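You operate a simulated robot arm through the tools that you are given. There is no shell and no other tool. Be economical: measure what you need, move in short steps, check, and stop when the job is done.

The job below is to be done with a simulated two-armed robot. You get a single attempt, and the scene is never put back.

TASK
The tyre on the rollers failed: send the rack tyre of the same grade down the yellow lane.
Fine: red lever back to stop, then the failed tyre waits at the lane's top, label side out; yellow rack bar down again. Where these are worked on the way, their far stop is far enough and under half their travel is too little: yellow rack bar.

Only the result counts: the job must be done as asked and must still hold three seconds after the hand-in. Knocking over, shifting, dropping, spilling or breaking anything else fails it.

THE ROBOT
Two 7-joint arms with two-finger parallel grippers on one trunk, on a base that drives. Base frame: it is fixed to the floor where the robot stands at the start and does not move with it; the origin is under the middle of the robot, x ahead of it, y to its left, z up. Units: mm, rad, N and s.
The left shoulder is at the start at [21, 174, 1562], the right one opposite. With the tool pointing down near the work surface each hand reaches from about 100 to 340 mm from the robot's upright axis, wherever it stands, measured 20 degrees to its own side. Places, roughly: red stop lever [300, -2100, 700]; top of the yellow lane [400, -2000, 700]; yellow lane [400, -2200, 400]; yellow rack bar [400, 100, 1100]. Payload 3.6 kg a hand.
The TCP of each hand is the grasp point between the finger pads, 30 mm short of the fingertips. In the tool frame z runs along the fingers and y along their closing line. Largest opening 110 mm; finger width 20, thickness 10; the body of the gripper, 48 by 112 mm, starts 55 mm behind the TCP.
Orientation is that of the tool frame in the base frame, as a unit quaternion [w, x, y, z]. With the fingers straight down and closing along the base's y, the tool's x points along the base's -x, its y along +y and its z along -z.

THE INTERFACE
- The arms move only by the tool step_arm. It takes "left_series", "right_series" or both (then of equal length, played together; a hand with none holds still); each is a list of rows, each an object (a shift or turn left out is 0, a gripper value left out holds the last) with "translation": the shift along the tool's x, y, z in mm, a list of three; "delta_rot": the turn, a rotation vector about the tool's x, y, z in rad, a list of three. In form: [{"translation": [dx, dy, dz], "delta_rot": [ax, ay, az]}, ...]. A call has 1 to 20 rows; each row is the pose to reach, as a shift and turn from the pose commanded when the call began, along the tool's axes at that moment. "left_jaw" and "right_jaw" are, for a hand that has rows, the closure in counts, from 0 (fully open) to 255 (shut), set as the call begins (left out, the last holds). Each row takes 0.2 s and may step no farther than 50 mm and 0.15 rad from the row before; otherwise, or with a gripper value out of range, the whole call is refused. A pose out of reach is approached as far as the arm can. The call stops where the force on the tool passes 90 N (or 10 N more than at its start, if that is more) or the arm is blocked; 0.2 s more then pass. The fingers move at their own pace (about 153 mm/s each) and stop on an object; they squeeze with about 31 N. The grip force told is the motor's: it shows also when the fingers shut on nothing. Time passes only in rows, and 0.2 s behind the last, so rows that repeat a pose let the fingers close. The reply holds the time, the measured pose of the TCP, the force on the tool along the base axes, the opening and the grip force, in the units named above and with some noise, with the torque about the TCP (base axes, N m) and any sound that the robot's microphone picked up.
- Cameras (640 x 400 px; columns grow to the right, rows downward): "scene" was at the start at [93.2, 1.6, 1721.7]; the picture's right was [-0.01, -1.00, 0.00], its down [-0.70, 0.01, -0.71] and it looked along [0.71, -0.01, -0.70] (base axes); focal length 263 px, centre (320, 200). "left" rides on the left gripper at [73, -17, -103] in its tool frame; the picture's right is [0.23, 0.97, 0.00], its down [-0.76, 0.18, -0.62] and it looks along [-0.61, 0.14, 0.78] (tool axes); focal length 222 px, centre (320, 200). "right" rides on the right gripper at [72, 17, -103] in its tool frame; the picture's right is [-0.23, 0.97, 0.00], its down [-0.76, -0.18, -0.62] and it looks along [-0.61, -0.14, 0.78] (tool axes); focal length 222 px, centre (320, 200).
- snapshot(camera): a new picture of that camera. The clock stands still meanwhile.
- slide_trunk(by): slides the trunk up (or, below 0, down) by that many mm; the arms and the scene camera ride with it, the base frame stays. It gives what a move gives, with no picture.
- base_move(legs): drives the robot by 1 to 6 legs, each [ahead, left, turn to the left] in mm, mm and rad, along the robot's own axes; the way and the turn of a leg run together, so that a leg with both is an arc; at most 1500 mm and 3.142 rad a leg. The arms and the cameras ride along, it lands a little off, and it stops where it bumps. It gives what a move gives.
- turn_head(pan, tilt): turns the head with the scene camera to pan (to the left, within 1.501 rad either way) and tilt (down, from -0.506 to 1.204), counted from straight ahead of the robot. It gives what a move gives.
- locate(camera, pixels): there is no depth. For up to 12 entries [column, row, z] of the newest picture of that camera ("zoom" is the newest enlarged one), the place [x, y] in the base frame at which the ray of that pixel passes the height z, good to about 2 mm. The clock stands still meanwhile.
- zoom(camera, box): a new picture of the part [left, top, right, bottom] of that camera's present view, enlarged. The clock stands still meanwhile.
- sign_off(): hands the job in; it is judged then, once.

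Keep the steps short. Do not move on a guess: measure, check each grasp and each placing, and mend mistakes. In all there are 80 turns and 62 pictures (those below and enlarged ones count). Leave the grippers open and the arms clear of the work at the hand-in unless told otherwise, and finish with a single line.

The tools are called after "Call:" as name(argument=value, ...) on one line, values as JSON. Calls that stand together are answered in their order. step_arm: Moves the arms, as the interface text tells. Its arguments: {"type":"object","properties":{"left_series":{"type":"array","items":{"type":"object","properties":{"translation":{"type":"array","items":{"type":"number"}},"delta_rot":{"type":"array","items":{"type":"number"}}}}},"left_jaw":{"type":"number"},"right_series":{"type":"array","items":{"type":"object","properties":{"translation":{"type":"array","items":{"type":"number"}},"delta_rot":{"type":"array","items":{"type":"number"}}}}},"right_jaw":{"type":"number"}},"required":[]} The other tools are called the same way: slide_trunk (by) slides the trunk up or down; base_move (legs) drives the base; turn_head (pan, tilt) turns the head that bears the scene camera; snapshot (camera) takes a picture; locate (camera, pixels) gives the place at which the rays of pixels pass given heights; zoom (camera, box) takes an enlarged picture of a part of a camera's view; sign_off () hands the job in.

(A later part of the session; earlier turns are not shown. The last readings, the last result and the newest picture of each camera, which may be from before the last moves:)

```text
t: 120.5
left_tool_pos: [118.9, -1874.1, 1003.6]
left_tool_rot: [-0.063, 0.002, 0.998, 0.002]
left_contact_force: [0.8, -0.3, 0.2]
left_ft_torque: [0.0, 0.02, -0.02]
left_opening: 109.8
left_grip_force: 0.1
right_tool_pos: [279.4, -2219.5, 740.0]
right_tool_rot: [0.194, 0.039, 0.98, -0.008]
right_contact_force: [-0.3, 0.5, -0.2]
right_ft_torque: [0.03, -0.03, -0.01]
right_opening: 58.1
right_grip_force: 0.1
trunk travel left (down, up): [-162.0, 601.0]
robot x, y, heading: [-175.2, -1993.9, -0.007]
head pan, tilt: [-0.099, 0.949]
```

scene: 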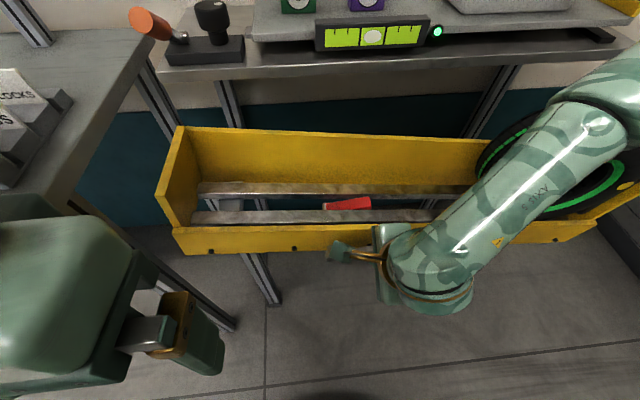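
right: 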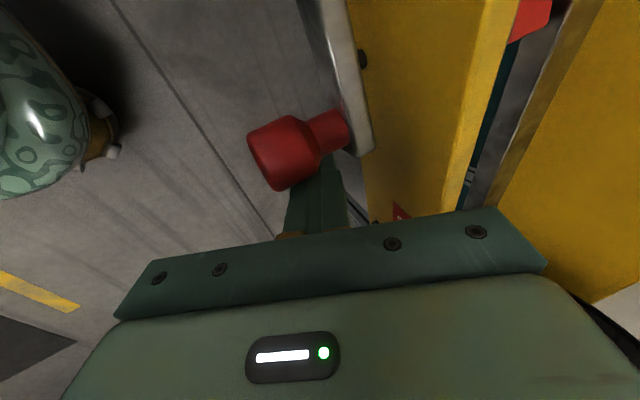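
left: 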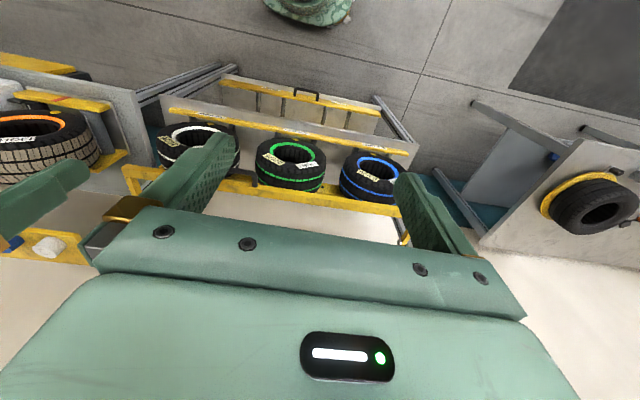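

Hand now closes along y, opening 58. Move over the knob (268,-2168) and look.

Call:
base_move(legs=[[-12, 52, 0.004]])

Call:
snapshot(camera="right")

```text
t: 121.5
left_tool_pos: [105.6, -1818.4, 1002.7]
left_tool_rot: [-0.062, -0.002, 0.998, 0.0]
left_contact_force: [-0.2, -0.1, -0.3]
left_ft_torque: [0.01, -0.03, 0.02]
left_opening: 110.0
left_grip_force: 0.1
right_tool_pos: [268.7, -2163.4, 739.6]
right_tool_rot: [0.195, 0.037, 0.98, -0.008]
right_contact_force: [-0.7, -0.5, 0.0]
right_ft_torque: [-0.01, 0.01, 0.01]
right_opening: 58.2
right_grip_force: 0.0
trunk travel left (down, up): [-162.0, 601.0]
robot x, y, heading: [-184.3, -1943.6, 0.002]
head pan, tilt: [-0.099, 0.949]
```

```text
7 pictures are left
```

right: 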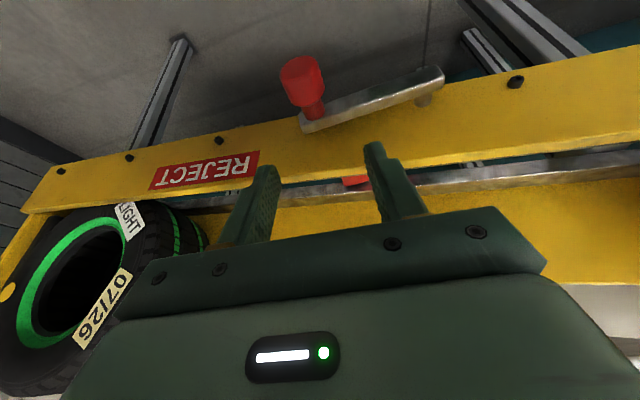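

Excellent view: knob (303,80), pivot near (432,82). Locate both.

Call:
locate(camera="right", pixels=[[303, 80, 620], [303, 80, 660], [316, 112, 620], [316, 112, 660], [430, 85, 640], [430, 85, 600]])

```text
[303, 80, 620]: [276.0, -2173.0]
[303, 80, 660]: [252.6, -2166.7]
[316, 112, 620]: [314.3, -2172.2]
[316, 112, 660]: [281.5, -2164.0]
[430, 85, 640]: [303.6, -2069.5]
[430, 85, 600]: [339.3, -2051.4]
```

Knob ≈(267,-2170,635), pivot ≈(·,-2066,633). Lower 85 and check the pose.

Call:
base_move(legs=[[0, -6, 0]])

Call:
slide_trunk(by=-85)

```text
t: 122.2
left_tool_pos: [106.9, -1826.9, 1003.7]
left_tool_rot: [-0.064, -0.002, 0.998, 0.002]
left_contact_force: [1.0, 0.0, -0.8]
left_ft_torque: [0.05, 0.0, -0.01]
left_opening: 109.8
left_grip_force: 0.1
right_tool_pos: [268.0, -2170.4, 738.8]
right_tool_rot: [0.194, 0.039, 0.98, -0.007]
right_contact_force: [0.8, -0.6, -0.9]
right_ft_torque: [0.02, 0.02, -0.01]
right_opening: 58.1
right_grip_force: 0.1
trunk travel left (down, up): [-162.0, 601.0]
robot x, y, heading: [-187.6, -1947.4, -0.0]
head pan, tilt: [-0.099, 0.949]
```

```text
t: 123.4
left_tool_pos: [106.7, -1827.0, 918.2]
left_tool_rot: [-0.062, -0.002, 0.998, 0.002]
left_contact_force: [0.2, -0.5, 0.1]
left_ft_torque: [-0.01, -0.01, 0.01]
left_opening: 110.1
left_grip_force: 0.2
right_tool_pos: [268.8, -2170.3, 654.7]
right_tool_rot: [0.195, 0.038, 0.98, -0.006]
right_contact_force: [0.1, 0.0, -0.1]
right_ft_torque: [0.0, -0.02, 0.03]
right_opening: 58.0
right_grip_force: 0.1
trunk travel left (down, up): [-77.0, 686.0]
robot x, y, heading: [-187.7, -1946.6, -0.002]
head pan, tilt: [-0.099, 0.949]
```

Clean descent. Another 12 mm, then close on the knob.

Call:
slide_trunk(by=-13)

Call:
step_arm(right_series=[{"translation": [0, 0, 0]}, {"translation": [0, 0, 0]}, {"translation": [0, 0, 0]}], right_jaw=255)

```text
t: 124.0
left_tool_pos: [107.3, -1826.3, 905.6]
left_tool_rot: [-0.062, -0.001, 0.998, 0.001]
left_contact_force: [0.5, -0.3, 0.4]
left_ft_torque: [0.03, -0.02, 0.0]
left_opening: 109.9
left_grip_force: 0.1
right_tool_pos: [267.9, -2169.7, 643.0]
right_tool_rot: [0.194, 0.038, 0.98, -0.007]
right_contact_force: [0.2, 0.2, 0.9]
right_ft_torque: [-0.04, 0.0, -0.05]
right_opening: 58.2
right_grip_force: 0.0
trunk travel left (down, up): [-64.0, 699.0]
robot x, y, heading: [-187.6, -1944.8, 0.001]
head pan, tilt: [-0.099, 0.949]
```

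```text
t: 124.8
left_tool_pos: [106.9, -1825.4, 905.9]
left_tool_rot: [-0.062, -0.001, 0.998, 0.0]
left_contact_force: [0.4, -0.2, -0.4]
left_ft_torque: [-0.01, 0.01, 0.02]
left_opening: 110.2
left_grip_force: 0.0
right_tool_pos: [268.1, -2168.2, 641.8]
right_tool_rot: [0.195, 0.036, 0.98, -0.006]
right_contact_force: [-1.8, 12.5, -2.0]
right_ft_torque: [-0.04, -0.15, 1.63]
right_opening: 32.9
right_grip_force: 45.2
trunk travel left (down, up): [-64.0, 699.0]
robot x, y, heading: [-182.6, -1947.7, -0.002]
head pan, tilt: [-0.099, 0.949]
```

Knob gripped (33 mm). Swing it back up along its arc.

Call:
step_arm(right_series=[{"translation": [-6.6, 3, -16.6]}, {"translation": [-11.5, 8, -29.4]}, {"translation": [-18.1, 19, -47.8]}, {"translation": [-23.2, 35, -63.5]}, {"translation": [-26.4, 56, -75.4]}, {"translation": [-27.3, 72, -81]}, {"translation": [-27, 84, -82.8]}, {"translation": [-27, 84, -82.8]}])

Call:
snapshot(camera="right")

```text
t: 125.8
left_tool_pos: [105.7, -1830.5, 907.3]
left_tool_rot: [-0.062, 0.003, 0.998, 0.002]
left_contact_force: [-0.9, -0.6, -0.3]
left_ft_torque: [0.02, 0.0, 0.01]
left_opening: 110.2
left_grip_force: 0.0
right_tool_pos: [278.2, -2148.3, 701.4]
right_tool_rot: [0.191, 0.052, 0.98, -0.021]
right_contact_force: [-7.3, -23.4, 24.4]
right_ft_torque: [-0.06, 0.91, 0.85]
right_opening: 32.2
right_grip_force: 44.9
right hand out of reach, approached as far as the arm can: row 1, 2, 3, 4, 5
trunk travel left (down, up): [-64.0, 699.0]
robot x, y, heading: [-185.9, -1947.7, -0.003]
head pan, tilt: [-0.099, 0.949]
stopped in row 5 (right hand): the force on the tool passed its limit at 100 N (the readings are from after the stop); the commanded pose is now the measured one
```

```text
6 pictures are left
```

right: 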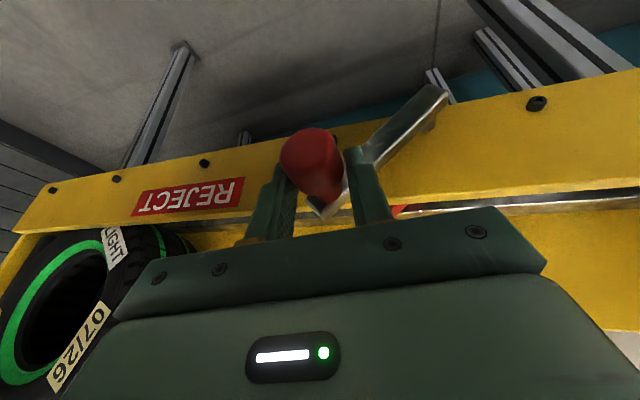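

Lever is up ~40°. Open slightly around the knob, raise 15, then push it uphill with the base (good leverage now).

Call:
step_arm(right_series=[{"translation": [0, 0, 0]}, {"translation": [0, 0, 0]}], right_jaw=130)

Call:
slide_trunk(by=15)

Call:
base_move(legs=[[0, 80, 0.003]])

Call:
snapshot(camera="right")

```text
t: 126.4
left_tool_pos: [106.6, -1830.1, 905.5]
left_tool_rot: [-0.062, 0.002, 0.998, 0.002]
left_contact_force: [0.9, -0.2, -0.4]
left_ft_torque: [-0.02, 0.0, 0.02]
left_opening: 110.0
left_grip_force: 0.1
right_tool_pos: [277.0, -2146.0, 699.6]
right_tool_rot: [0.187, 0.05, 0.981, -0.02]
right_contact_force: [-23.6, -4.8, -7.0]
right_ft_torque: [-0.48, 0.76, 0.51]
right_opening: 50.4
right_grip_force: 0.0
trunk travel left (down, up): [-64.0, 699.0]
robot x, y, heading: [-188.5, -1951.5, -0.002]
head pan, tilt: [-0.099, 0.949]
```

```text
t: 127.0
left_tool_pos: [108.0, -1829.8, 920.1]
left_tool_rot: [-0.062, 0.001, 0.998, 0.002]
left_contact_force: [0.7, -0.3, 0.5]
left_ft_torque: [-0.02, -0.02, 0.03]
left_opening: 109.8
left_grip_force: 0.1
right_tool_pos: [284.3, -2145.4, 715.0]
right_tool_rot: [0.194, 0.049, 0.98, -0.017]
right_contact_force: [0.2, 0.8, 0.3]
right_ft_torque: [0.02, 0.0, -0.01]
right_opening: 53.7
right_grip_force: 0.0
trunk travel left (down, up): [-79.0, 684.0]
robot x, y, heading: [-188.7, -1944.0, -0.01]
head pan, tilt: [-0.099, 0.949]
```

```text
t: 128.1
left_tool_pos: [105.9, -1750.5, 920.8]
left_tool_rot: [-0.062, -0.001, 0.998, 0.002]
left_contact_force: [0.0, 0.0, 0.4]
left_ft_torque: [0.03, -0.01, 0.03]
left_opening: 110.0
left_grip_force: 0.1
right_tool_pos: [280.9, -2066.4, 715.3]
right_tool_rot: [0.19, 0.049, 0.98, -0.019]
right_contact_force: [-1.7, -29.3, 9.8]
right_ft_torque: [0.07, 0.54, 0.51]
right_opening: 69.1
right_grip_force: 14.9
trunk travel left (down, up): [-79.0, 684.0]
robot x, y, heading: [-188.4, -1868.0, 0.007]
head pan, tilt: [-0.099, 0.949]
```

```text
5 pictures are left
```

right: 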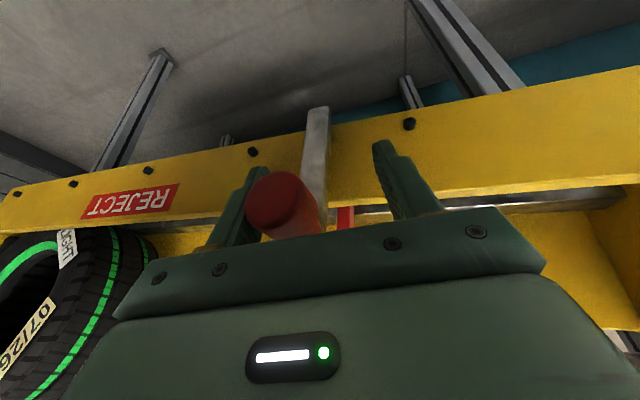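

Lever is upright against its stop (−29 N), blade up across the rails. Free the fingers (shift right 12), back out straight, then raise.

Call:
base_move(legs=[[0, -12, 0], [-260, 0, -0.005]])

Call:
slide_trunk(by=225)

Call:
step_arm(right_series=[{"translation": [-10, 0, -8], "delta_rot": [0, -0.12, 0]}, {"translation": [-20, 0, -16], "delta_rot": [0, -0.24, 0]}, {"translation": [-32, 0, -26], "delta_rot": [0, -0.36, 0]}, {"translation": [-44, 0, -36], "delta_rot": [0, -0.48, 0]}, {"translation": [-56, 0, -46], "delta_rot": [0, -0.6, 0]}, {"translation": [-70, 0, -58], "delta_rot": [0, -0.72, 0]}, {"translation": [-84, 0, -72], "delta_rot": [0, -0.84, 0]}, {"translation": [-100, 0, -86], "delta_rot": [0, -0.96, 0]}, {"translation": [-116, 0, -102], "delta_rot": [0, -1.08, 0]}, {"translation": [-130, 0, -120], "delta_rot": [0, -1.18, 0]}, {"translation": [-130, 0, -120], "delta_rot": [0, -1.18, 0]}], right_jaw=0)

```text
t: 130.3
left_tool_pos: [-153.9, -1760.3, 920.8]
left_tool_rot: [-0.062, 0.0, 0.998, 0.002]
left_contact_force: [-0.4, -0.5, 0.9]
left_ft_torque: [-0.02, -0.03, 0.01]
left_opening: 109.9
left_grip_force: 0.0
right_tool_pos: [20.3, -2076.3, 715.3]
right_tool_rot: [0.189, 0.049, 0.98, -0.02]
right_contact_force: [-0.9, -0.2, 0.2]
right_ft_torque: [0.02, 0.03, -0.01]
right_opening: 53.8
right_grip_force: 0.0
trunk travel left (down, up): [-79.0, 684.0]
robot x, y, heading: [-446.6, -1880.7, -0.003]
head pan, tilt: [-0.099, 0.949]
```

```text
t: 132.7
left_tool_pos: [-152.3, -1759.6, 1144.0]
left_tool_rot: [-0.063, -0.001, 0.998, 0.001]
left_contact_force: [0.1, 0.2, 0.4]
left_ft_torque: [-0.01, -0.03, -0.01]
left_opening: 110.3
left_grip_force: 0.1
right_tool_pos: [20.5, -2076.6, 940.3]
right_tool_rot: [0.189, 0.049, 0.98, -0.02]
right_contact_force: [0.3, 0.4, -0.9]
right_ft_torque: [0.05, -0.01, 0.0]
right_opening: 54.1
right_grip_force: 0.0
trunk travel left (down, up): [-304.0, 459.0]
robot x, y, heading: [-449.1, -1879.6, -0.0]
head pan, tilt: [-0.099, 0.949]
```

```text
t: 135.1
left_tool_pos: [-153.1, -1760.3, 1145.6]
left_tool_rot: [-0.063, 0.0, 0.998, 0.002]
left_contact_force: [0.4, 0.1, -0.5]
left_ft_torque: [0.0, 0.0, 0.01]
left_opening: 110.1
left_grip_force: 0.0
right_tool_pos: [50.5, -1966.1, 1178.5]
right_tool_rot: [0.703, 0.031, 0.709, -0.044]
right_contact_force: [0.3, -1.3, 0.4]
right_ft_torque: [0.0, 0.0, -0.02]
right_opening: 109.9
right_grip_force: 0.0
right hand out of reach, approached as far as the arm can: row 4, 5, 6, 7, 8, 9, 10, 11
trunk travel left (down, up): [-304.0, 459.0]
robot x, y, heading: [-449.6, -1877.5, -0.003]
head pan, tilt: [-0.099, 0.949]
```

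Forward-pointing again. Now roll +90° so it closes vertically.

Call:
step_arm(right_series=[{"delta_rot": [0, 0, 0.143]}, {"delta_rot": [0, 0, 0.286]}, {"delta_rot": [0, 0, 0.428]}, {"delta_rot": [0, 0, 0.571]}, {"delta_rot": [0, 0, 0.714]}, {"delta_rot": [0, 0, 0.857]}, {"delta_rot": [0, 0, 1.0]}, {"delta_rot": [0, 0, 1.142]}, {"delta_rot": [0, 0, 1.285]}, {"delta_rot": [0, 0, 1.428]}, {"delta_rot": [0, 0, 1.571]}, {"delta_rot": [0, 0, 1.571]}])

Call:
step_arm(right_series=[{"translation": [20, 0, 0], "delta_rot": [0, 0.106, 0]}, {"translation": [30, 0, 0], "delta_rot": [0, 0.106, 0]}, {"translation": [30, 0, 0], "delta_rot": [0, 0.106, 0]}])

Call:
base_move(legs=[[0, 1350, 0.002]])

```text
t: 137.7
left_tool_pos: [-153.1, -1760.1, 1144.6]
left_tool_rot: [-0.063, 0.0, 0.998, 0.001]
left_contact_force: [-0.1, 0.0, 0.0]
left_ft_torque: [0.0, 0.0, 0.0]
left_opening: 109.7
left_grip_force: 0.0
right_tool_pos: [52.1, -1962.6, 1172.8]
right_tool_rot: [0.528, 0.524, 0.48, 0.465]
right_contact_force: [-0.1, 0.1, 0.0]
right_ft_torque: [-0.01, 0.02, 0.01]
right_opening: 110.1
right_grip_force: 0.2
trunk travel left (down, up): [-304.0, 459.0]
robot x, y, heading: [-447.4, -1879.0, -0.006]
head pan, tilt: [-0.099, 0.949]
```

```text
t: 138.5
left_tool_pos: [-153.9, -1760.1, 1145.2]
left_tool_rot: [-0.062, -0.001, 0.998, 0.001]
left_contact_force: [-0.5, 0.0, -0.4]
left_ft_torque: [0.01, -0.03, -0.01]
left_opening: 109.9
left_grip_force: 0.1
right_tool_pos: [51.9, -1929.0, 1174.2]
right_tool_rot: [0.502, 0.498, 0.507, 0.493]
right_contact_force: [-0.1, 0.2, 0.0]
right_ft_torque: [0.03, 0.0, -0.02]
right_opening: 109.8
right_grip_force: 0.2
right hand out of reach, approached as far as the arm can: row 1, 2, 3
trunk travel left (down, up): [-304.0, 459.0]
robot x, y, heading: [-451.5, -1878.9, -0.005]
head pan, tilt: [-0.099, 0.949]
```

```text
t: 145.2
left_tool_pos: [-143.2, -429.5, 1144.5]
left_tool_rot: [-0.063, 0.004, 0.998, 0.003]
left_contact_force: [0.6, -0.4, 0.3]
left_ft_torque: [-0.02, -0.02, -0.04]
left_opening: 109.7
left_grip_force: 0.0
right_tool_pos: [63.4, -599.8, 1174.3]
right_tool_rot: [0.504, 0.501, 0.506, 0.49]
right_contact_force: [-0.1, 0.4, -0.8]
right_ft_torque: [0.01, 0.03, -0.03]
right_opening: 110.1
right_grip_force: 0.0
trunk travel left (down, up): [-304.0, 459.0]
robot x, y, heading: [-441.1, -546.2, -0.003]
head pan, tilt: [-0.099, 0.949]
```

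Well-levelled forward pose. Align: y +34, forward 210, trunk −30, then one check picture.

Call:
base_move(legs=[[0, 34, 0.003], [190, 0, 0]])

Call:
slide_trunk(by=-30)

Call:
snapshot(camera="right")

```text
t: 147.2
left_tool_pos: [49.0, -399.6, 1144.6]
left_tool_rot: [-0.063, 0.006, 0.998, 0.003]
left_contact_force: [-0.3, 0.0, -0.3]
left_ft_torque: [0.02, 0.02, 0.0]
left_opening: 109.9
left_grip_force: 0.1
right_tool_pos: [251.9, -570.8, 1173.6]
right_tool_rot: [0.504, 0.501, 0.506, 0.489]
right_contact_force: [-0.3, 0.0, -0.1]
right_ft_torque: [0.0, 0.0, -0.03]
right_opening: 110.0
right_grip_force: 0.0
trunk travel left (down, up): [-304.0, 459.0]
robot x, y, heading: [-248.5, -514.9, -0.016]
head pan, tilt: [-0.099, 0.949]
```

```text
t: 147.9
left_tool_pos: [45.1, -399.1, 1116.7]
left_tool_rot: [-0.062, 0.005, 0.998, 0.002]
left_contact_force: [0.1, -0.1, 0.8]
left_ft_torque: [0.04, -0.03, 0.02]
left_opening: 110.0
left_grip_force: 0.0
right_tool_pos: [251.2, -570.0, 1145.8]
right_tool_rot: [0.505, 0.501, 0.504, 0.49]
right_contact_force: [0.4, 0.5, 0.2]
right_ft_torque: [-0.02, 0.0, 0.03]
right_opening: 110.0
right_grip_force: 0.0
trunk travel left (down, up): [-274.0, 489.0]
robot x, y, heading: [-249.6, -518.7, -0.009]
head pan, tilt: [-0.099, 0.949]
```

```text
4 pictures are left
```

right: 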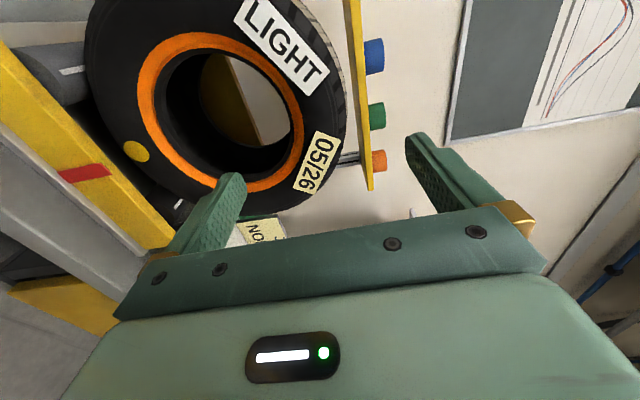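

Locate ring centre (222,112) and yellow dot (136,151).

Call:
locate(camera="right", pixels=[[222, 112, 1040], [222, 112, 1080], [136, 151, 920], [136, 151, 960], [138, 95, 1000], [308, 115, 1100], [200, 33, 1050], [245, 191, 1060]])

```text
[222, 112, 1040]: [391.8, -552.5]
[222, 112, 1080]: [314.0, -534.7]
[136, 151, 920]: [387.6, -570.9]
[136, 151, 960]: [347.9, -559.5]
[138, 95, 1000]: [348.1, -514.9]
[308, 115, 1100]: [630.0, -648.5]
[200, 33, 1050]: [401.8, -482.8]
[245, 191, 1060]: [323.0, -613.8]
```

Centre ≈(360,-562,1057): consistent with earlier triangulation. TCP z 1146 is right; shift +9 in y and drive in 150.

Call:
base_move(legs=[[0, 9, 0.008], [75, 0, 0], [74, 0, 0]])

Call:
step_arm(right_series=[{"translation": [0, 0, 0]}, {"translation": [0, 0, 0]}, {"translation": [0, 0, 0]}, {"translation": [0, 0, 0]}], right_jaw=255)

```text
t: 149.9
left_tool_pos: [197.4, -387.2, 1116.0]
left_tool_rot: [-0.063, 0.001, 0.998, 0.002]
left_contact_force: [1.3, -1.4, 0.7]
left_ft_torque: [0.0, 0.02, 0.0]
left_opening: 110.0
left_grip_force: 0.0
right_tool_pos: [401.8, -558.4, 1142.5]
right_tool_rot: [0.502, 0.499, 0.508, 0.492]
right_contact_force: [0.6, 0.0, 0.1]
right_ft_torque: [-0.03, 0.0, -0.02]
right_opening: 109.6
right_grip_force: 0.0
trunk travel left (down, up): [-274.0, 489.0]
robot x, y, heading: [-100.0, -510.3, -0.006]
head pan, tilt: [-0.099, 0.949]
```

```text
t: 150.9
left_tool_pos: [194.5, -388.8, 1116.3]
left_tool_rot: [-0.062, 0.001, 0.998, 0.002]
left_contact_force: [-0.5, -0.4, -0.2]
left_ft_torque: [0.04, 0.01, -0.01]
left_opening: 110.0
left_grip_force: 0.1
right_tool_pos: [400.4, -559.5, 1143.4]
right_tool_rot: [0.502, 0.499, 0.507, 0.492]
right_contact_force: [0.9, -2.9, 0.6]
right_ft_torque: [-0.25, -0.76, 0.17]
right_opening: 59.8
right_grip_force: 31.1
trunk travel left (down, up): [-274.0, 489.0]
robot x, y, heading: [-102.0, -506.7, -0.008]
head pan, tilt: [-0.099, 0.949]
```

Gripped at 59.8 like the first tyre. Lift 25, check, then more.

Call:
slide_trunk(by=25)

Call:
slide_trunk(by=45)

Call:
base_move(legs=[[-330, 0, 0]])

```text
t: 151.6
left_tool_pos: [198.0, -388.6, 1139.4]
left_tool_rot: [-0.063, 0.001, 0.998, 0.001]
left_contact_force: [1.2, -0.7, 0.1]
left_ft_torque: [-0.05, 0.0, 0.0]
left_opening: 109.9
left_grip_force: 0.0
right_tool_pos: [402.3, -557.6, 1166.7]
right_tool_rot: [0.502, 0.499, 0.508, 0.491]
right_contact_force: [1.0, -0.1, -12.1]
right_ft_torque: [0.05, 0.14, -0.01]
right_opening: 59.4
right_grip_force: 31.5
trunk travel left (down, up): [-299.0, 464.0]
robot x, y, heading: [-102.1, -508.6, -0.003]
head pan, tilt: [-0.099, 0.949]
```

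```text
t: 152.5
left_tool_pos: [195.9, -389.0, 1184.3]
left_tool_rot: [-0.064, 0.001, 0.998, 0.002]
left_contact_force: [-0.4, 0.2, -0.4]
left_ft_torque: [0.0, 0.03, 0.01]
left_opening: 109.9
left_grip_force: 0.2
right_tool_pos: [395.2, -556.5, 1221.4]
right_tool_rot: [0.506, 0.497, 0.503, 0.494]
right_contact_force: [0.3, 0.3, -12.1]
right_ft_torque: [0.01, 0.17, 0.0]
right_opening: 59.4
right_grip_force: 31.1
trunk travel left (down, up): [-344.0, 419.0]
robot x, y, heading: [-103.7, -507.7, -0.003]
head pan, tilt: [-0.099, 0.949]
```

```text
t: 154.7
left_tool_pos: [-134.2, -386.1, 1185.1]
left_tool_rot: [-0.063, 0.002, 0.998, 0.002]
left_contact_force: [0.2, -0.1, -0.6]
left_ft_torque: [0.02, 0.01, 0.0]
left_opening: 110.1
left_grip_force: 0.0
right_tool_pos: [63.8, -555.3, 1223.0]
right_tool_rot: [0.507, 0.496, 0.502, 0.495]
right_contact_force: [-1.7, -0.1, -12.0]
right_ft_torque: [0.03, 0.18, -0.01]
right_opening: 59.3
right_grip_force: 31.1
trunk travel left (down, up): [-344.0, 419.0]
robot x, y, heading: [-430.5, -505.4, -0.006]
head pan, tilt: [-0.099, 0.949]
```

Failed tyre held free (12 N). Drive to the lane, lower to entry height, and check alignment.

Call:
base_move(legs=[[0, -1417, 0.006]])

Call:
slide_trunk(by=-115)

```text
t: 161.8
left_tool_pos: [-132.2, -1805.4, 1185.2]
left_tool_rot: [-0.063, -0.008, 0.998, 0.001]
left_contact_force: [-0.2, -0.3, -0.6]
left_ft_torque: [-0.02, 0.0, -0.03]
left_opening: 109.9
left_grip_force: 0.1
right_tool_pos: [70.8, -1970.5, 1222.5]
right_tool_rot: [0.503, 0.491, 0.506, 0.499]
right_contact_force: [-0.8, -0.3, -11.8]
right_ft_torque: [0.03, 0.21, 0.0]
right_opening: 59.1
right_grip_force: 30.9
trunk travel left (down, up): [-344.0, 419.0]
robot x, y, heading: [-425.2, -1928.6, 0.012]
head pan, tilt: [-0.099, 0.949]
```

```text
t: 163.2
left_tool_pos: [-131.5, -1805.6, 1071.0]
left_tool_rot: [-0.062, -0.008, 0.998, 0.001]
left_contact_force: [-0.2, -0.4, 0.3]
left_ft_torque: [-0.02, -0.04, 0.03]
left_opening: 110.2
left_grip_force: 0.1
right_tool_pos: [70.7, -1969.7, 1106.6]
right_tool_rot: [0.504, 0.494, 0.506, 0.496]
right_contact_force: [-0.3, -0.3, -11.8]
right_ft_torque: [0.06, 0.22, 0.01]
right_opening: 59.0
right_grip_force: 31.5
trunk travel left (down, up): [-229.0, 534.0]
robot x, y, heading: [-422.0, -1931.7, 0.01]
head pan, tilt: [-0.099, 0.949]
```

Heading 0.01 off; I'll correct that. To keep the left hand clear of the bench corner, raise it 150 mm first, then drive in.

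Call:
step_arm(left_series=[{"translation": [0, 0, -50]}, {"translation": [0, 0, -100]}, {"translation": [0, 0, -150]}])

Call:
base_move(legs=[[120, 2, -0.01], [212, 0, 0]])

```text
t: 164.0
left_tool_pos: [-115.0, -1806.0, 1218.7]
left_tool_rot: [-0.062, -0.009, 0.998, 0.002]
left_contact_force: [-0.1, 0.4, 0.4]
left_ft_torque: [-0.01, -0.01, 0.01]
left_opening: 110.0
left_grip_force: 0.1
right_tool_pos: [70.5, -1970.4, 1105.8]
right_tool_rot: [0.503, 0.494, 0.507, 0.496]
right_contact_force: [-0.1, -0.5, -11.6]
right_ft_torque: [0.02, 0.19, 0.02]
right_opening: 59.2
right_grip_force: 31.4
trunk travel left (down, up): [-229.0, 534.0]
robot x, y, heading: [-423.3, -1929.1, 0.011]
head pan, tilt: [-0.099, 0.949]
```

```text
t: 166.5
left_tool_pos: [221.2, -1805.3, 1218.0]
left_tool_rot: [-0.064, -0.004, 0.998, 0.0]
left_contact_force: [0.7, -0.4, -0.2]
left_ft_torque: [0.0, 0.04, 0.01]
left_opening: 109.8
left_grip_force: 0.0
right_tool_pos: [405.9, -1968.7, 1104.7]
right_tool_rot: [0.505, 0.497, 0.505, 0.494]
right_contact_force: [0.0, -0.3, -11.6]
right_ft_torque: [0.03, 0.16, -0.01]
right_opening: 59.0
right_grip_force: 30.6
trunk travel left (down, up): [-229.0, 534.0]
robot x, y, heading: [-91.2, -1927.7, 0.005]
head pan, tilt: [-0.099, 0.949]
```

No contact. Lower 100 and watch.

Call:
slide_trunk(by=-100)

Call:
slide_trunk(by=-50)

```text
t: 167.8
left_tool_pos: [218.5, -1804.3, 1117.3]
left_tool_rot: [-0.062, -0.005, 0.998, 0.001]
left_contact_force: [0.6, -0.8, 0.8]
left_ft_torque: [-0.01, 0.0, 0.03]
left_opening: 110.0
left_grip_force: 0.0
right_tool_pos: [436.1, -1966.5, 959.1]
right_tool_rot: [0.476, 0.524, 0.533, 0.463]
right_contact_force: [-11.9, 1.0, -13.4]
right_ft_torque: [0.08, 2.01, 0.93]
right_opening: 59.4
right_grip_force: 31.2
trunk travel left (down, up): [-129.0, 634.0]
robot x, y, heading: [-92.3, -1922.9, 0.006]
head pan, tilt: [-0.099, 0.949]
```

```text
t: 168.8
left_tool_pos: [210.2, -1804.2, 1072.7]
left_tool_rot: [-0.056, -0.005, 0.998, 0.001]
left_contact_force: [9.9, 2.7, 1.2]
left_ft_torque: [-0.19, 0.61, 0.49]
left_opening: 110.1
left_grip_force: 0.1
right_tool_pos: [446.3, -1965.9, 896.8]
right_tool_rot: [0.468, 0.538, 0.537, 0.451]
right_contact_force: [-36.1, -2.2, 68.7]
right_ft_torque: [-0.22, 0.15, -0.38]
right_opening: 76.3
right_grip_force: 30.7
trunk travel left (down, up): [-79.0, 684.0]
robot x, y, heading: [-92.2, -1926.4, 0.002]
head pan, tilt: [-0.099, 0.949]
```

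Sag pushed the tyre into the back wall (−36 N) and something touches the left hand. Relieve: up 20, back 28.

Call:
slide_trunk(by=20)

Call:
base_move(legs=[[-30, 0, 0]])

Call:
turn_head(pan=0, tilt=0.6)

Call:
snapshot(camera="scene")

```text
t: 169.4
left_tool_pos: [218.4, -1804.8, 1088.2]
left_tool_rot: [-0.062, -0.004, 0.998, 0.001]
left_contact_force: [-0.2, 0.0, 0.5]
left_ft_torque: [0.0, 0.02, -0.01]
left_opening: 110.0
left_grip_force: 0.1
right_tool_pos: [449.1, -1966.2, 902.9]
right_tool_rot: [0.46, 0.54, 0.55, 0.441]
right_contact_force: [-32.3, -1.2, -11.8]
right_ft_torque: [0.84, 3.65, 0.03]
right_opening: 64.0
right_grip_force: 31.2
trunk travel left (down, up): [-99.0, 664.0]
robot x, y, heading: [-92.0, -1924.8, 0.006]
head pan, tilt: [-0.099, 0.949]
```

```text
t: 170.3
left_tool_pos: [188.2, -1804.6, 1088.7]
left_tool_rot: [-0.063, -0.004, 0.998, 0.002]
left_contact_force: [-0.7, 1.1, 0.3]
left_ft_torque: [0.0, -0.05, -0.02]
left_opening: 110.1
left_grip_force: 0.0
right_tool_pos: [423.1, -1967.6, 907.1]
right_tool_rot: [0.464, 0.541, 0.543, 0.445]
right_contact_force: [5.5, -0.2, -16.2]
right_ft_torque: [-0.1, -1.77, -0.17]
right_opening: 59.6
right_grip_force: 30.9
trunk travel left (down, up): [-99.0, 664.0]
robot x, y, heading: [-125.1, -1925.9, -0.002]
head pan, tilt: [-0.099, 0.949]
```

```text
t: 171.1
left_tool_pos: [189.9, -1805.4, 1087.5]
left_tool_rot: [-0.064, -0.004, 0.998, 0.002]
left_contact_force: [-0.3, -0.2, -0.7]
left_ft_torque: [0.0, -0.01, -0.04]
left_opening: 110.2
left_grip_force: 0.0
right_tool_pos: [423.3, -1966.7, 906.0]
right_tool_rot: [0.463, 0.541, 0.543, 0.444]
right_contact_force: [0.2, -0.3, -11.8]
right_ft_torque: [0.03, -0.09, -0.02]
right_opening: 59.3
right_grip_force: 30.9
trunk travel left (down, up): [-99.0, 664.0]
robot x, y, heading: [-124.9, -1933.4, 0.006]
head pan, tilt: [0.0, 0.6]
```

```text
3 pictures are left
```

scene: 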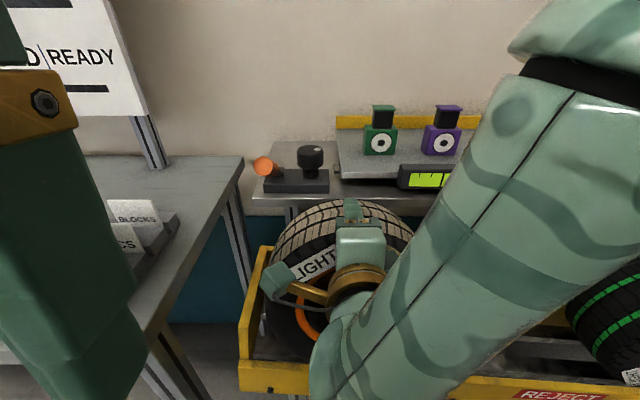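

Tyre hangs free again but pitched ~0.175 nose-down. Level it with the arm.

Call:
step_arm(right_series=[{"translation": [0, 2, -5], "delta_rot": [-0.09, 0, 0]}, {"translation": [0, 4, -10], "delta_rot": [-0.175, 0, 0]}, {"translation": [0, 4, -10], "delta_rot": [-0.175, 0, 0]}])

```text
t: 171.9
left_tool_pos: [191.8, -1805.7, 1088.0]
left_tool_rot: [-0.064, -0.004, 0.998, 0.002]
left_contact_force: [-0.9, -0.5, 0.0]
left_ft_torque: [0.0, 0.0, -0.01]
left_opening: 109.8
left_grip_force: 0.0
right_tool_pos: [419.9, -1954.9, 913.4]
right_tool_rot: [0.502, 0.52, 0.504, 0.473]
right_contact_force: [2.1, -5.6, -16.2]
right_ft_torque: [-1.03, 0.11, -0.52]
right_opening: 59.2
right_grip_force: 31.0
right hand out of reach, approached as far as the arm can: row 1, 2, 3
trunk travel left (down, up): [-99.0, 664.0]
robot x, y, heading: [-123.3, -1925.5, 0.007]
head pan, tilt: [0.0, 0.6]
```

Nearly level. Shift right 12 to restore y, then lower gently.

Call:
base_move(legs=[[-3, -12, 0]])

Call:
slide_trunk(by=-8)

```text
t: 172.7
left_tool_pos: [186.3, -1817.6, 1088.0]
left_tool_rot: [-0.063, -0.004, 0.998, 0.001]
left_contact_force: [-0.1, 0.4, 0.0]
left_ft_torque: [0.01, -0.04, 0.01]
left_opening: 110.3
left_grip_force: 0.1
right_tool_pos: [416.0, -1965.0, 915.0]
right_tool_rot: [0.499, 0.521, 0.504, 0.475]
right_contact_force: [-0.2, -0.4, -11.5]
right_ft_torque: [-0.04, 0.02, 0.02]
right_opening: 58.9
right_grip_force: 31.2
trunk travel left (down, up): [-99.0, 664.0]
robot x, y, heading: [-125.1, -1939.7, 0.006]
head pan, tilt: [0.0, 0.6]
```

```text
t: 173.2
left_tool_pos: [187.3, -1817.2, 1080.7]
left_tool_rot: [-0.063, -0.004, 0.998, 0.001]
left_contact_force: [-0.4, -1.0, 1.1]
left_ft_torque: [0.01, 0.0, 0.02]
left_opening: 110.0
left_grip_force: 0.0
right_tool_pos: [415.7, -1965.8, 906.3]
right_tool_rot: [0.498, 0.524, 0.503, 0.473]
right_contact_force: [-0.9, -0.1, -12.2]
right_ft_torque: [-0.03, 0.11, 0.01]
right_opening: 59.4
right_grip_force: 30.9
trunk travel left (down, up): [-91.0, 672.0]
robot x, y, heading: [-127.6, -1939.2, 0.004]
head pan, tilt: [0.0, 0.6]
```

Free-hanging at z 906. Continue down in small steps until the weight comes off.

Call:
slide_trunk(by=-8)

Call:
slide_trunk(by=-5)

```text
t: 173.8
left_tool_pos: [186.5, -1816.8, 1072.8]
left_tool_rot: [-0.062, -0.004, 0.998, 0.002]
left_contact_force: [0.0, 0.1, 0.9]
left_ft_torque: [-0.01, -0.01, 0.0]
left_opening: 110.2
left_grip_force: 0.0
right_tool_pos: [415.8, -1964.8, 899.4]
right_tool_rot: [0.499, 0.524, 0.501, 0.474]
right_contact_force: [-1.1, -2.0, 0.2]
right_ft_torque: [-0.04, -0.23, -0.06]
right_opening: 59.2
right_grip_force: 31.2
trunk travel left (down, up): [-83.0, 680.0]
robot x, y, heading: [-125.8, -1944.0, 0.001]
head pan, tilt: [0.0, 0.6]
```

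```text
t: 174.3
left_tool_pos: [183.1, -1818.2, 1069.1]
left_tool_rot: [-0.06, -0.009, 0.998, 0.0]
left_contact_force: [43.2, 7.1, -2.2]
left_ft_torque: [-0.51, 3.74, 1.88]
left_opening: 110.1
left_grip_force: 0.0
right_tool_pos: [412.8, -1964.0, 897.8]
right_tool_rot: [0.504, 0.523, 0.497, 0.475]
right_contact_force: [-9.3, -6.3, 43.9]
right_ft_torque: [-0.57, -0.35, -0.37]
right_opening: 59.3
right_grip_force: 30.7
trunk travel left (down, up): [-78.0, 685.0]
robot x, y, heading: [-128.0, -1940.3, 0.008]
head pan, tilt: [0.0, 0.6]
```

Tyre is on the rails. (Left hand is being pressed, probably against own structure.) Ease up 5, then release.

Call:
slide_trunk(by=5)

Call:
step_arm(right_series=[{"translation": [0, 0, 0]}, {"translation": [0, 0, 0]}, {"translation": [0, 0, 0]}, {"translation": [0, 0, 0]}], right_jaw=0)

```text
t: 174.9
left_tool_pos: [182.5, -1816.4, 1072.9]
left_tool_rot: [-0.061, -0.001, 0.998, 0.003]
left_contact_force: [4.6, 1.3, -4.0]
left_ft_torque: [0.12, 0.37, 0.26]
left_opening: 110.0
left_grip_force: 0.1
right_tool_pos: [415.3, -1963.3, 898.0]
right_tool_rot: [0.5, 0.525, 0.501, 0.472]
right_contact_force: [-1.5, -4.1, 19.6]
right_ft_torque: [-0.12, -1.15, -0.23]
right_opening: 59.6
right_grip_force: 31.5
trunk travel left (down, up): [-83.0, 680.0]
robot x, y, heading: [-127.4, -1937.4, 0.003]
head pan, tilt: [0.0, 0.6]
```

```text
t: 175.9
left_tool_pos: [185.6, -1815.7, 1072.2]
left_tool_rot: [-0.063, -0.004, 0.998, 0.001]
left_contact_force: [0.1, -0.3, -0.4]
left_ft_torque: [0.04, -0.01, 0.0]
left_opening: 110.0
left_grip_force: 0.1
right_tool_pos: [415.5, -1963.2, 897.3]
right_tool_rot: [0.5, 0.526, 0.501, 0.471]
right_contact_force: [-1.7, -0.5, -1.2]
right_ft_torque: [0.05, -0.09, -0.03]
right_opening: 110.2
right_grip_force: 0.0
trunk travel left (down, up): [-83.0, 680.0]
robot x, y, heading: [-126.5, -1941.5, 0.005]
head pan, tilt: [0.0, 0.6]
```

Released without load. Back out and view the lane from the right.

Call:
base_move(legs=[[-60, 0, 0], [-205, 0, -0.003], [0, -210, 0]])

Call:
turn_head(pan=0.15, tilt=0.6)

Call:
snapshot(camera="scene")

```text
t: 179.3
left_tool_pos: [-78.4, -2032.3, 1073.0]
left_tool_rot: [-0.064, -0.003, 0.998, 0.001]
left_contact_force: [0.1, 0.2, 1.0]
left_ft_torque: [0.05, 0.01, -0.01]
left_opening: 110.1
left_grip_force: 0.1
right_tool_pos: [152.4, -2179.7, 897.8]
right_tool_rot: [0.501, 0.526, 0.501, 0.47]
right_contact_force: [0.1, 0.0, 0.2]
right_ft_torque: [-0.01, -0.02, 0.04]
right_opening: 110.1
right_grip_force: 0.0
trunk travel left (down, up): [-83.0, 680.0]
robot x, y, heading: [-386.9, -2148.6, 0.006]
head pan, tilt: [0.0, 0.6]
```

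```text
t: 180.0
left_tool_pos: [-78.0, -2031.3, 1072.5]
left_tool_rot: [-0.062, -0.002, 0.998, 0.001]
left_contact_force: [-7.1, 18.5, -2.1]
left_ft_torque: [-2.02, -1.05, -1.52]
left_opening: 109.7
left_grip_force: 0.0
right_tool_pos: [152.0, -2179.4, 896.6]
right_tool_rot: [0.5, 0.526, 0.501, 0.471]
right_contact_force: [-0.1, -0.4, -0.4]
right_ft_torque: [0.0, -0.01, 0.01]
right_opening: 110.1
right_grip_force: 0.1
trunk travel left (down, up): [-83.0, 680.0]
robot x, y, heading: [-388.8, -2153.2, 0.002]
head pan, tilt: [0.15, 0.6]
```

```text
2 pictures are left
```

scene: 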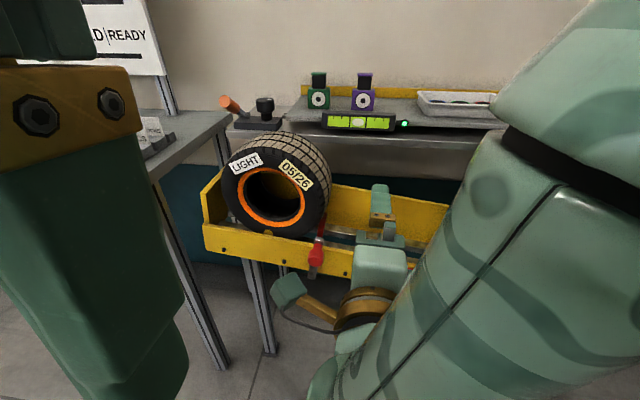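

Good: failed tyre (LIGHT, orange) stands at the lane top label out, lever upright. (The left-hand touch was my own head.) Next: lower the left hand away from the head, close right fingers, raise the trunk, drive to the rack.

Call:
step_arm(left_series=[{"translation": [0, 0, 40]}, {"translation": [0, 0, 80]}, {"translation": [0, 0, 120]}], right_series=[{"translation": [0, 0, 0]}, {"translation": [0, 0, 0]}, {"translation": [0, 0, 0]}], right_jaw=255)

Call:
slide_trunk(by=320)

Call:
base_move(legs=[[-60, 0, 0], [0, 1090, 0], [0, 1085, 0]])

```text
t: 180.8
left_tool_pos: [-92.2, -2032.4, 951.7]
left_tool_rot: [-0.063, -0.004, 0.998, 0.001]
left_contact_force: [0.1, 0.2, -0.2]
left_ft_torque: [0.01, -0.01, -0.03]
left_opening: 110.1
left_grip_force: 0.1
right_tool_pos: [152.8, -2177.9, 897.5]
right_tool_rot: [0.5, 0.527, 0.501, 0.471]
right_contact_force: [-0.8, 0.3, 0.3]
right_ft_torque: [0.03, 0.02, 0.01]
right_opening: 0.0
right_grip_force: 30.7
trunk travel left (down, up): [-83.0, 680.0]
robot x, y, heading: [-385.7, -2156.0, 0.005]
head pan, tilt: [0.15, 0.6]
```

```text
t: 184.0
left_tool_pos: [-93.2, -2031.4, 1272.7]
left_tool_rot: [-0.063, -0.003, 0.998, 0.001]
left_contact_force: [0.0, -0.7, -0.4]
left_ft_torque: [0.0, 0.03, 0.01]
left_opening: 109.8
left_grip_force: 0.0
right_tool_pos: [126.1, -2178.0, 1259.9]
right_tool_rot: [0.522, 0.507, 0.479, 0.49]
right_contact_force: [-0.2, 0.3, -0.8]
right_ft_torque: [-0.03, 0.01, -0.04]
right_opening: 0.0
right_grip_force: 30.9
trunk travel left (down, up): [-403.0, 360.0]
robot x, y, heading: [-386.2, -2154.8, 0.005]
head pan, tilt: [0.15, 0.6]
```

```text
t: 195.5
left_tool_pos: [-153.0, 183.2, 1273.9]
left_tool_rot: [-0.061, -0.004, 0.998, 0.002]
left_contact_force: [1.2, 0.8, 0.0]
left_ft_torque: [0.01, 0.0, -0.02]
left_opening: 109.9
left_grip_force: 0.1
right_tool_pos: [65.7, 36.7, 1258.8]
right_tool_rot: [0.522, 0.508, 0.479, 0.49]
right_contact_force: [-0.7, -0.3, 0.7]
right_ft_torque: [-0.02, 0.04, 0.01]
right_opening: 0.0
right_grip_force: 31.0
trunk travel left (down, up): [-403.0, 360.0]
robot x, y, heading: [-449.3, 61.7, 0.005]
head pan, tilt: [0.15, 0.6]
```

At (66,37,1259). Raise 45, align y to −5, drive until fingers are above the handle.

Call:
slide_trunk(by=45)

Call:
base_move(legs=[[0, -42, -0.005], [376, 0, 0]])

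Call:
slide_trunk(by=-40)

```text
t: 196.4
left_tool_pos: [-152.2, 182.9, 1316.7]
left_tool_rot: [-0.062, -0.004, 0.998, 0.001]
left_contact_force: [-0.1, -0.7, 0.5]
left_ft_torque: [0.03, 0.01, 0.02]
left_opening: 110.2
left_grip_force: 0.1
right_tool_pos: [63.3, 37.5, 1307.2]
right_tool_rot: [0.523, 0.508, 0.478, 0.49]
right_contact_force: [0.5, -0.2, -0.5]
right_ft_torque: [0.03, -0.01, 0.0]
right_opening: 0.0
right_grip_force: 31.6
trunk travel left (down, up): [-448.0, 315.0]
robot x, y, heading: [-450.1, 61.7, 0.006]
head pan, tilt: [0.15, 0.6]
```

```text
t: 199.2
left_tool_pos: [220.1, 139.4, 1318.4]
left_tool_rot: [-0.063, -0.002, 0.998, 0.001]
left_contact_force: [0.5, -0.2, 0.3]
left_ft_torque: [-0.02, 0.0, 0.0]
left_opening: 109.9
left_grip_force: 0.1
right_tool_pos: [435.2, -7.3, 1307.8]
right_tool_rot: [0.524, 0.51, 0.476, 0.489]
right_contact_force: [-0.4, 0.0, -0.7]
right_ft_torque: [-0.02, -0.01, 0.03]
right_opening: 0.3
right_grip_force: 30.8
trunk travel left (down, up): [-448.0, 315.0]
robot x, y, heading: [-77.4, 18.8, -0.001]
head pan, tilt: [0.15, 0.6]
```

```text
t: 200.1
left_tool_pos: [218.8, 137.9, 1279.7]
left_tool_rot: [-0.061, -0.002, 0.998, 0.002]
left_contact_force: [-0.1, -0.2, 0.5]
left_ft_torque: [-0.02, -0.02, -0.01]
left_opening: 110.0
left_grip_force: 0.1
right_tool_pos: [434.0, -7.1, 1268.6]
right_tool_rot: [0.525, 0.508, 0.477, 0.489]
right_contact_force: [0.0, 0.2, 0.5]
right_ft_torque: [0.03, 0.02, 0.0]
right_opening: 0.0
right_grip_force: 31.0
trunk travel left (down, up): [-408.0, 355.0]
robot x, y, heading: [-79.1, 19.2, -0.004]
head pan, tilt: [0.15, 0.6]
```

No contact yet at z 1269. One check picture of fingers vs. handle.

Call:
snapshot(camera="right")

```text
1 pictures are left
```

right: 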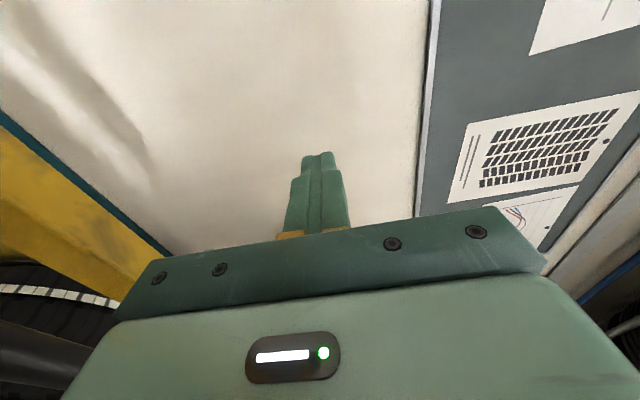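

Locate the yellow edge and dark tube rays.

Call:
locate(camera="right", pixels=[[100, 205, 1235], [100, 205, 1200], [60, 170, 1235], [60, 170, 1200], [40, 215, 1200], [40, 215, 1100], [30, 350, 1230], [30, 350, 1200], [30, 350, 1100]])

```text
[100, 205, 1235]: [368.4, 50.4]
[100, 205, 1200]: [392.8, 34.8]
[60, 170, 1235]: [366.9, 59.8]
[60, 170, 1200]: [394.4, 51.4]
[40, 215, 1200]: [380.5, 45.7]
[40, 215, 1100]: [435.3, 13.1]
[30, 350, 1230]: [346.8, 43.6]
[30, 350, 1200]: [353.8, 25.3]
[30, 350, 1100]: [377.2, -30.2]
```

The dark handle appears at its low position (≈377,·,1095), so the bar seems already to have come down. Back off and verify with the last picture.

Call:
base_move(legs=[[-330, 0, 0]])

Call:
turn_head(pan=0.2, tilt=0.65)

Call:
snapshot(camera="scene")

```text
t: 202.2
left_tool_pos: [-112.1, 138.2, 1277.9]
left_tool_rot: [-0.062, 0.001, 0.998, 0.002]
left_contact_force: [-0.3, -0.5, 0.1]
left_ft_torque: [0.03, 0.03, -0.02]
left_opening: 109.9
left_grip_force: 0.1
right_tool_pos: [103.4, -8.1, 1268.5]
right_tool_rot: [0.525, 0.51, 0.476, 0.488]
right_contact_force: [-0.2, 0.0, -0.1]
right_ft_torque: [0.0, 0.04, -0.04]
right_opening: 0.1
right_grip_force: 31.0
trunk travel left (down, up): [-408.0, 355.0]
robot x, y, heading: [-409.7, 21.5, -0.008]
head pan, tilt: [0.15, 0.6]
```

```text
t: 202.9
left_tool_pos: [-112.0, 139.5, 1279.3]
left_tool_rot: [-0.062, 0.001, 0.998, 0.002]
left_contact_force: [0.0, -0.2, 0.1]
left_ft_torque: [-0.03, 0.02, -0.01]
left_opening: 109.8
left_grip_force: 0.1
right_tool_pos: [103.1, -8.2, 1267.5]
right_tool_rot: [0.525, 0.51, 0.475, 0.488]
right_contact_force: [0.4, -0.2, 0.1]
right_ft_torque: [0.02, 0.01, 0.02]
right_opening: 0.0
right_grip_force: 30.9
trunk travel left (down, up): [-408.0, 355.0]
robot x, y, heading: [-406.4, 17.5, -0.003]
head pan, tilt: [0.201, 0.649]
```

```text
0 pictures are left
```

scene: 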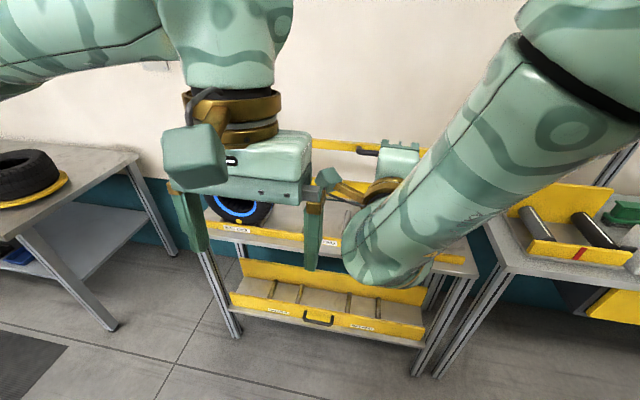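

Bar seen at (335,146), handle (367,151), lip label (238,229). Locate them for height.

Call:
locate(camera="scene", pixels=[[367, 152, 1086], [367, 152, 1240], [330, 140, 1119], [330, 140, 1235], [330, 151, 1088], [330, 151, 1205], [237, 222, 829], [237, 222, 500], [367, 152, 500]])

```text
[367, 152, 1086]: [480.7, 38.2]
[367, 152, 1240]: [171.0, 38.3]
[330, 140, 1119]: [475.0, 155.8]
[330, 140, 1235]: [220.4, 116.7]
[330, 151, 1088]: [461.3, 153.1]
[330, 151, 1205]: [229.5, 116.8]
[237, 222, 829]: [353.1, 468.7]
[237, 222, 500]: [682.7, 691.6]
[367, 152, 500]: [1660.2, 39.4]
```

The bar is down or within a few degrees of it (z≈1090–1112). To be sure, press it home: fingers over the bar at the empty bay (y≈90), then lower until resistance.

Call:
base_move(legs=[[0, 98, 0.004], [322, 0, 0]])

Call:
slide_trunk(by=-100)

```text
t: 205.8
left_tool_pos: [211.1, 240.6, 1278.3]
left_tool_rot: [-0.063, -0.003, 0.998, 0.002]
left_contact_force: [0.9, 0.7, -0.8]
left_ft_torque: [-0.01, 0.0, 0.02]
left_opening: 109.9
left_grip_force: 0.1
right_tool_pos: [425.8, 96.3, 1266.8]
right_tool_rot: [0.523, 0.509, 0.477, 0.49]
right_contact_force: [0.4, 0.1, 0.0]
right_ft_torque: [0.01, 0.02, -0.05]
right_opening: 0.0
right_grip_force: 31.2
trunk travel left (down, up): [-408.0, 355.0]
robot x, y, heading: [-87.5, 121.7, 0.002]
head pan, tilt: [0.201, 0.649]
```

```text
t: 207.1
left_tool_pos: [209.9, 240.7, 1178.8]
left_tool_rot: [-0.062, -0.003, 0.998, 0.002]
left_contact_force: [0.0, 0.2, 0.4]
left_ft_torque: [0.01, -0.02, 0.0]
left_opening: 110.0
left_grip_force: 0.0
right_tool_pos: [425.4, 95.7, 1167.6]
right_tool_rot: [0.524, 0.509, 0.477, 0.489]
right_contact_force: [0.2, -0.1, 0.3]
right_ft_torque: [0.03, 0.02, 0.0]
right_opening: 0.0
right_grip_force: 30.9
trunk travel left (down, up): [-308.0, 455.0]
robot x, y, heading: [-85.9, 124.9, 0.0]
head pan, tilt: [0.201, 0.649]
```

No contact at 1168 (a raised bar would have been met). Step down further.

Call:
slide_trunk(by=-25)

Call:
slide_trunk(by=-12)

```text
t: 207.8
left_tool_pos: [210.0, 240.3, 1153.3]
left_tool_rot: [-0.061, -0.004, 0.998, 0.001]
left_contact_force: [-0.2, 0.2, -0.3]
left_ft_torque: [-0.01, -0.03, 0.0]
left_opening: 110.1
left_grip_force: 0.1
right_tool_pos: [426.1, 95.5, 1142.5]
right_tool_rot: [0.523, 0.508, 0.478, 0.49]
right_contact_force: [-0.9, 0.4, -0.3]
right_ft_torque: [0.02, 0.0, -0.01]
right_opening: 0.1
right_grip_force: 31.1
trunk travel left (down, up): [-283.0, 480.0]
robot x, y, heading: [-87.8, 118.4, 0.007]
head pan, tilt: [0.201, 0.649]
```

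```text
t: 208.4
left_tool_pos: [210.0, 241.8, 1142.0]
left_tool_rot: [-0.062, -0.002, 0.998, 0.002]
left_contact_force: [-0.7, 0.1, 0.5]
left_ft_torque: [0.02, -0.03, 0.01]
left_opening: 110.2
left_grip_force: 0.0
right_tool_pos: [425.7, 96.3, 1130.8]
right_tool_rot: [0.523, 0.508, 0.477, 0.491]
right_contact_force: [-0.8, 0.0, 0.7]
right_ft_torque: [0.0, 0.01, -0.01]
right_opening: 0.0
right_grip_force: 30.6
trunk travel left (down, up): [-271.0, 492.0]
robot x, y, heading: [-85.5, 119.3, 0.005]
head pan, tilt: [0.201, 0.649]
```

Finger underside at ≈1121 with no contact — bar is at its original height. Touch it lightly to confirm and seat it.

Call:
slide_trunk(by=-8)

Call:
slide_trunk(by=-6)

```text
t: 209.0
left_tool_pos: [209.5, 239.7, 1134.0]
left_tool_rot: [-0.062, -0.003, 0.998, 0.001]
left_contact_force: [-0.8, -0.3, 0.7]
left_ft_torque: [-0.01, 0.01, 0.02]
left_opening: 110.4
left_grip_force: 0.0
right_tool_pos: [426.4, 95.8, 1125.8]
right_tool_rot: [0.526, 0.508, 0.474, 0.491]
right_contact_force: [6.6, 0.9, 33.1]
right_ft_torque: [0.07, 0.7, -0.01]
right_opening: 0.1
right_grip_force: 31.4
trunk travel left (down, up): [-263.0, 500.0]
robot x, y, heading: [-86.3, 121.7, -0.001]
head pan, tilt: [0.201, 0.649]
```

```text
t: 209.5
left_tool_pos: [207.8, 241.1, 1128.6]
left_tool_rot: [-0.062, -0.002, 0.998, 0.002]
left_contact_force: [-0.4, 0.6, 0.4]
left_ft_torque: [0.01, -0.01, 0.07]
left_opening: 110.0
left_grip_force: 0.1
right_tool_pos: [425.6, 95.6, 1127.4]
right_tool_rot: [0.53, 0.504, 0.468, 0.495]
right_contact_force: [-11.1, 0.9, 23.5]
right_ft_torque: [-0.84, 1.59, -0.47]
right_opening: 0.0
right_grip_force: 30.9
trunk travel left (down, up): [-258.0, 505.0]
robot x, y, heading: [-86.9, 121.6, 0.001]
head pan, tilt: [0.201, 0.649]
stopped: the force on the tool passed its limit at 92 N (the readings are from after the stop); the commanded pose is now the measured one
5 turns are left
```

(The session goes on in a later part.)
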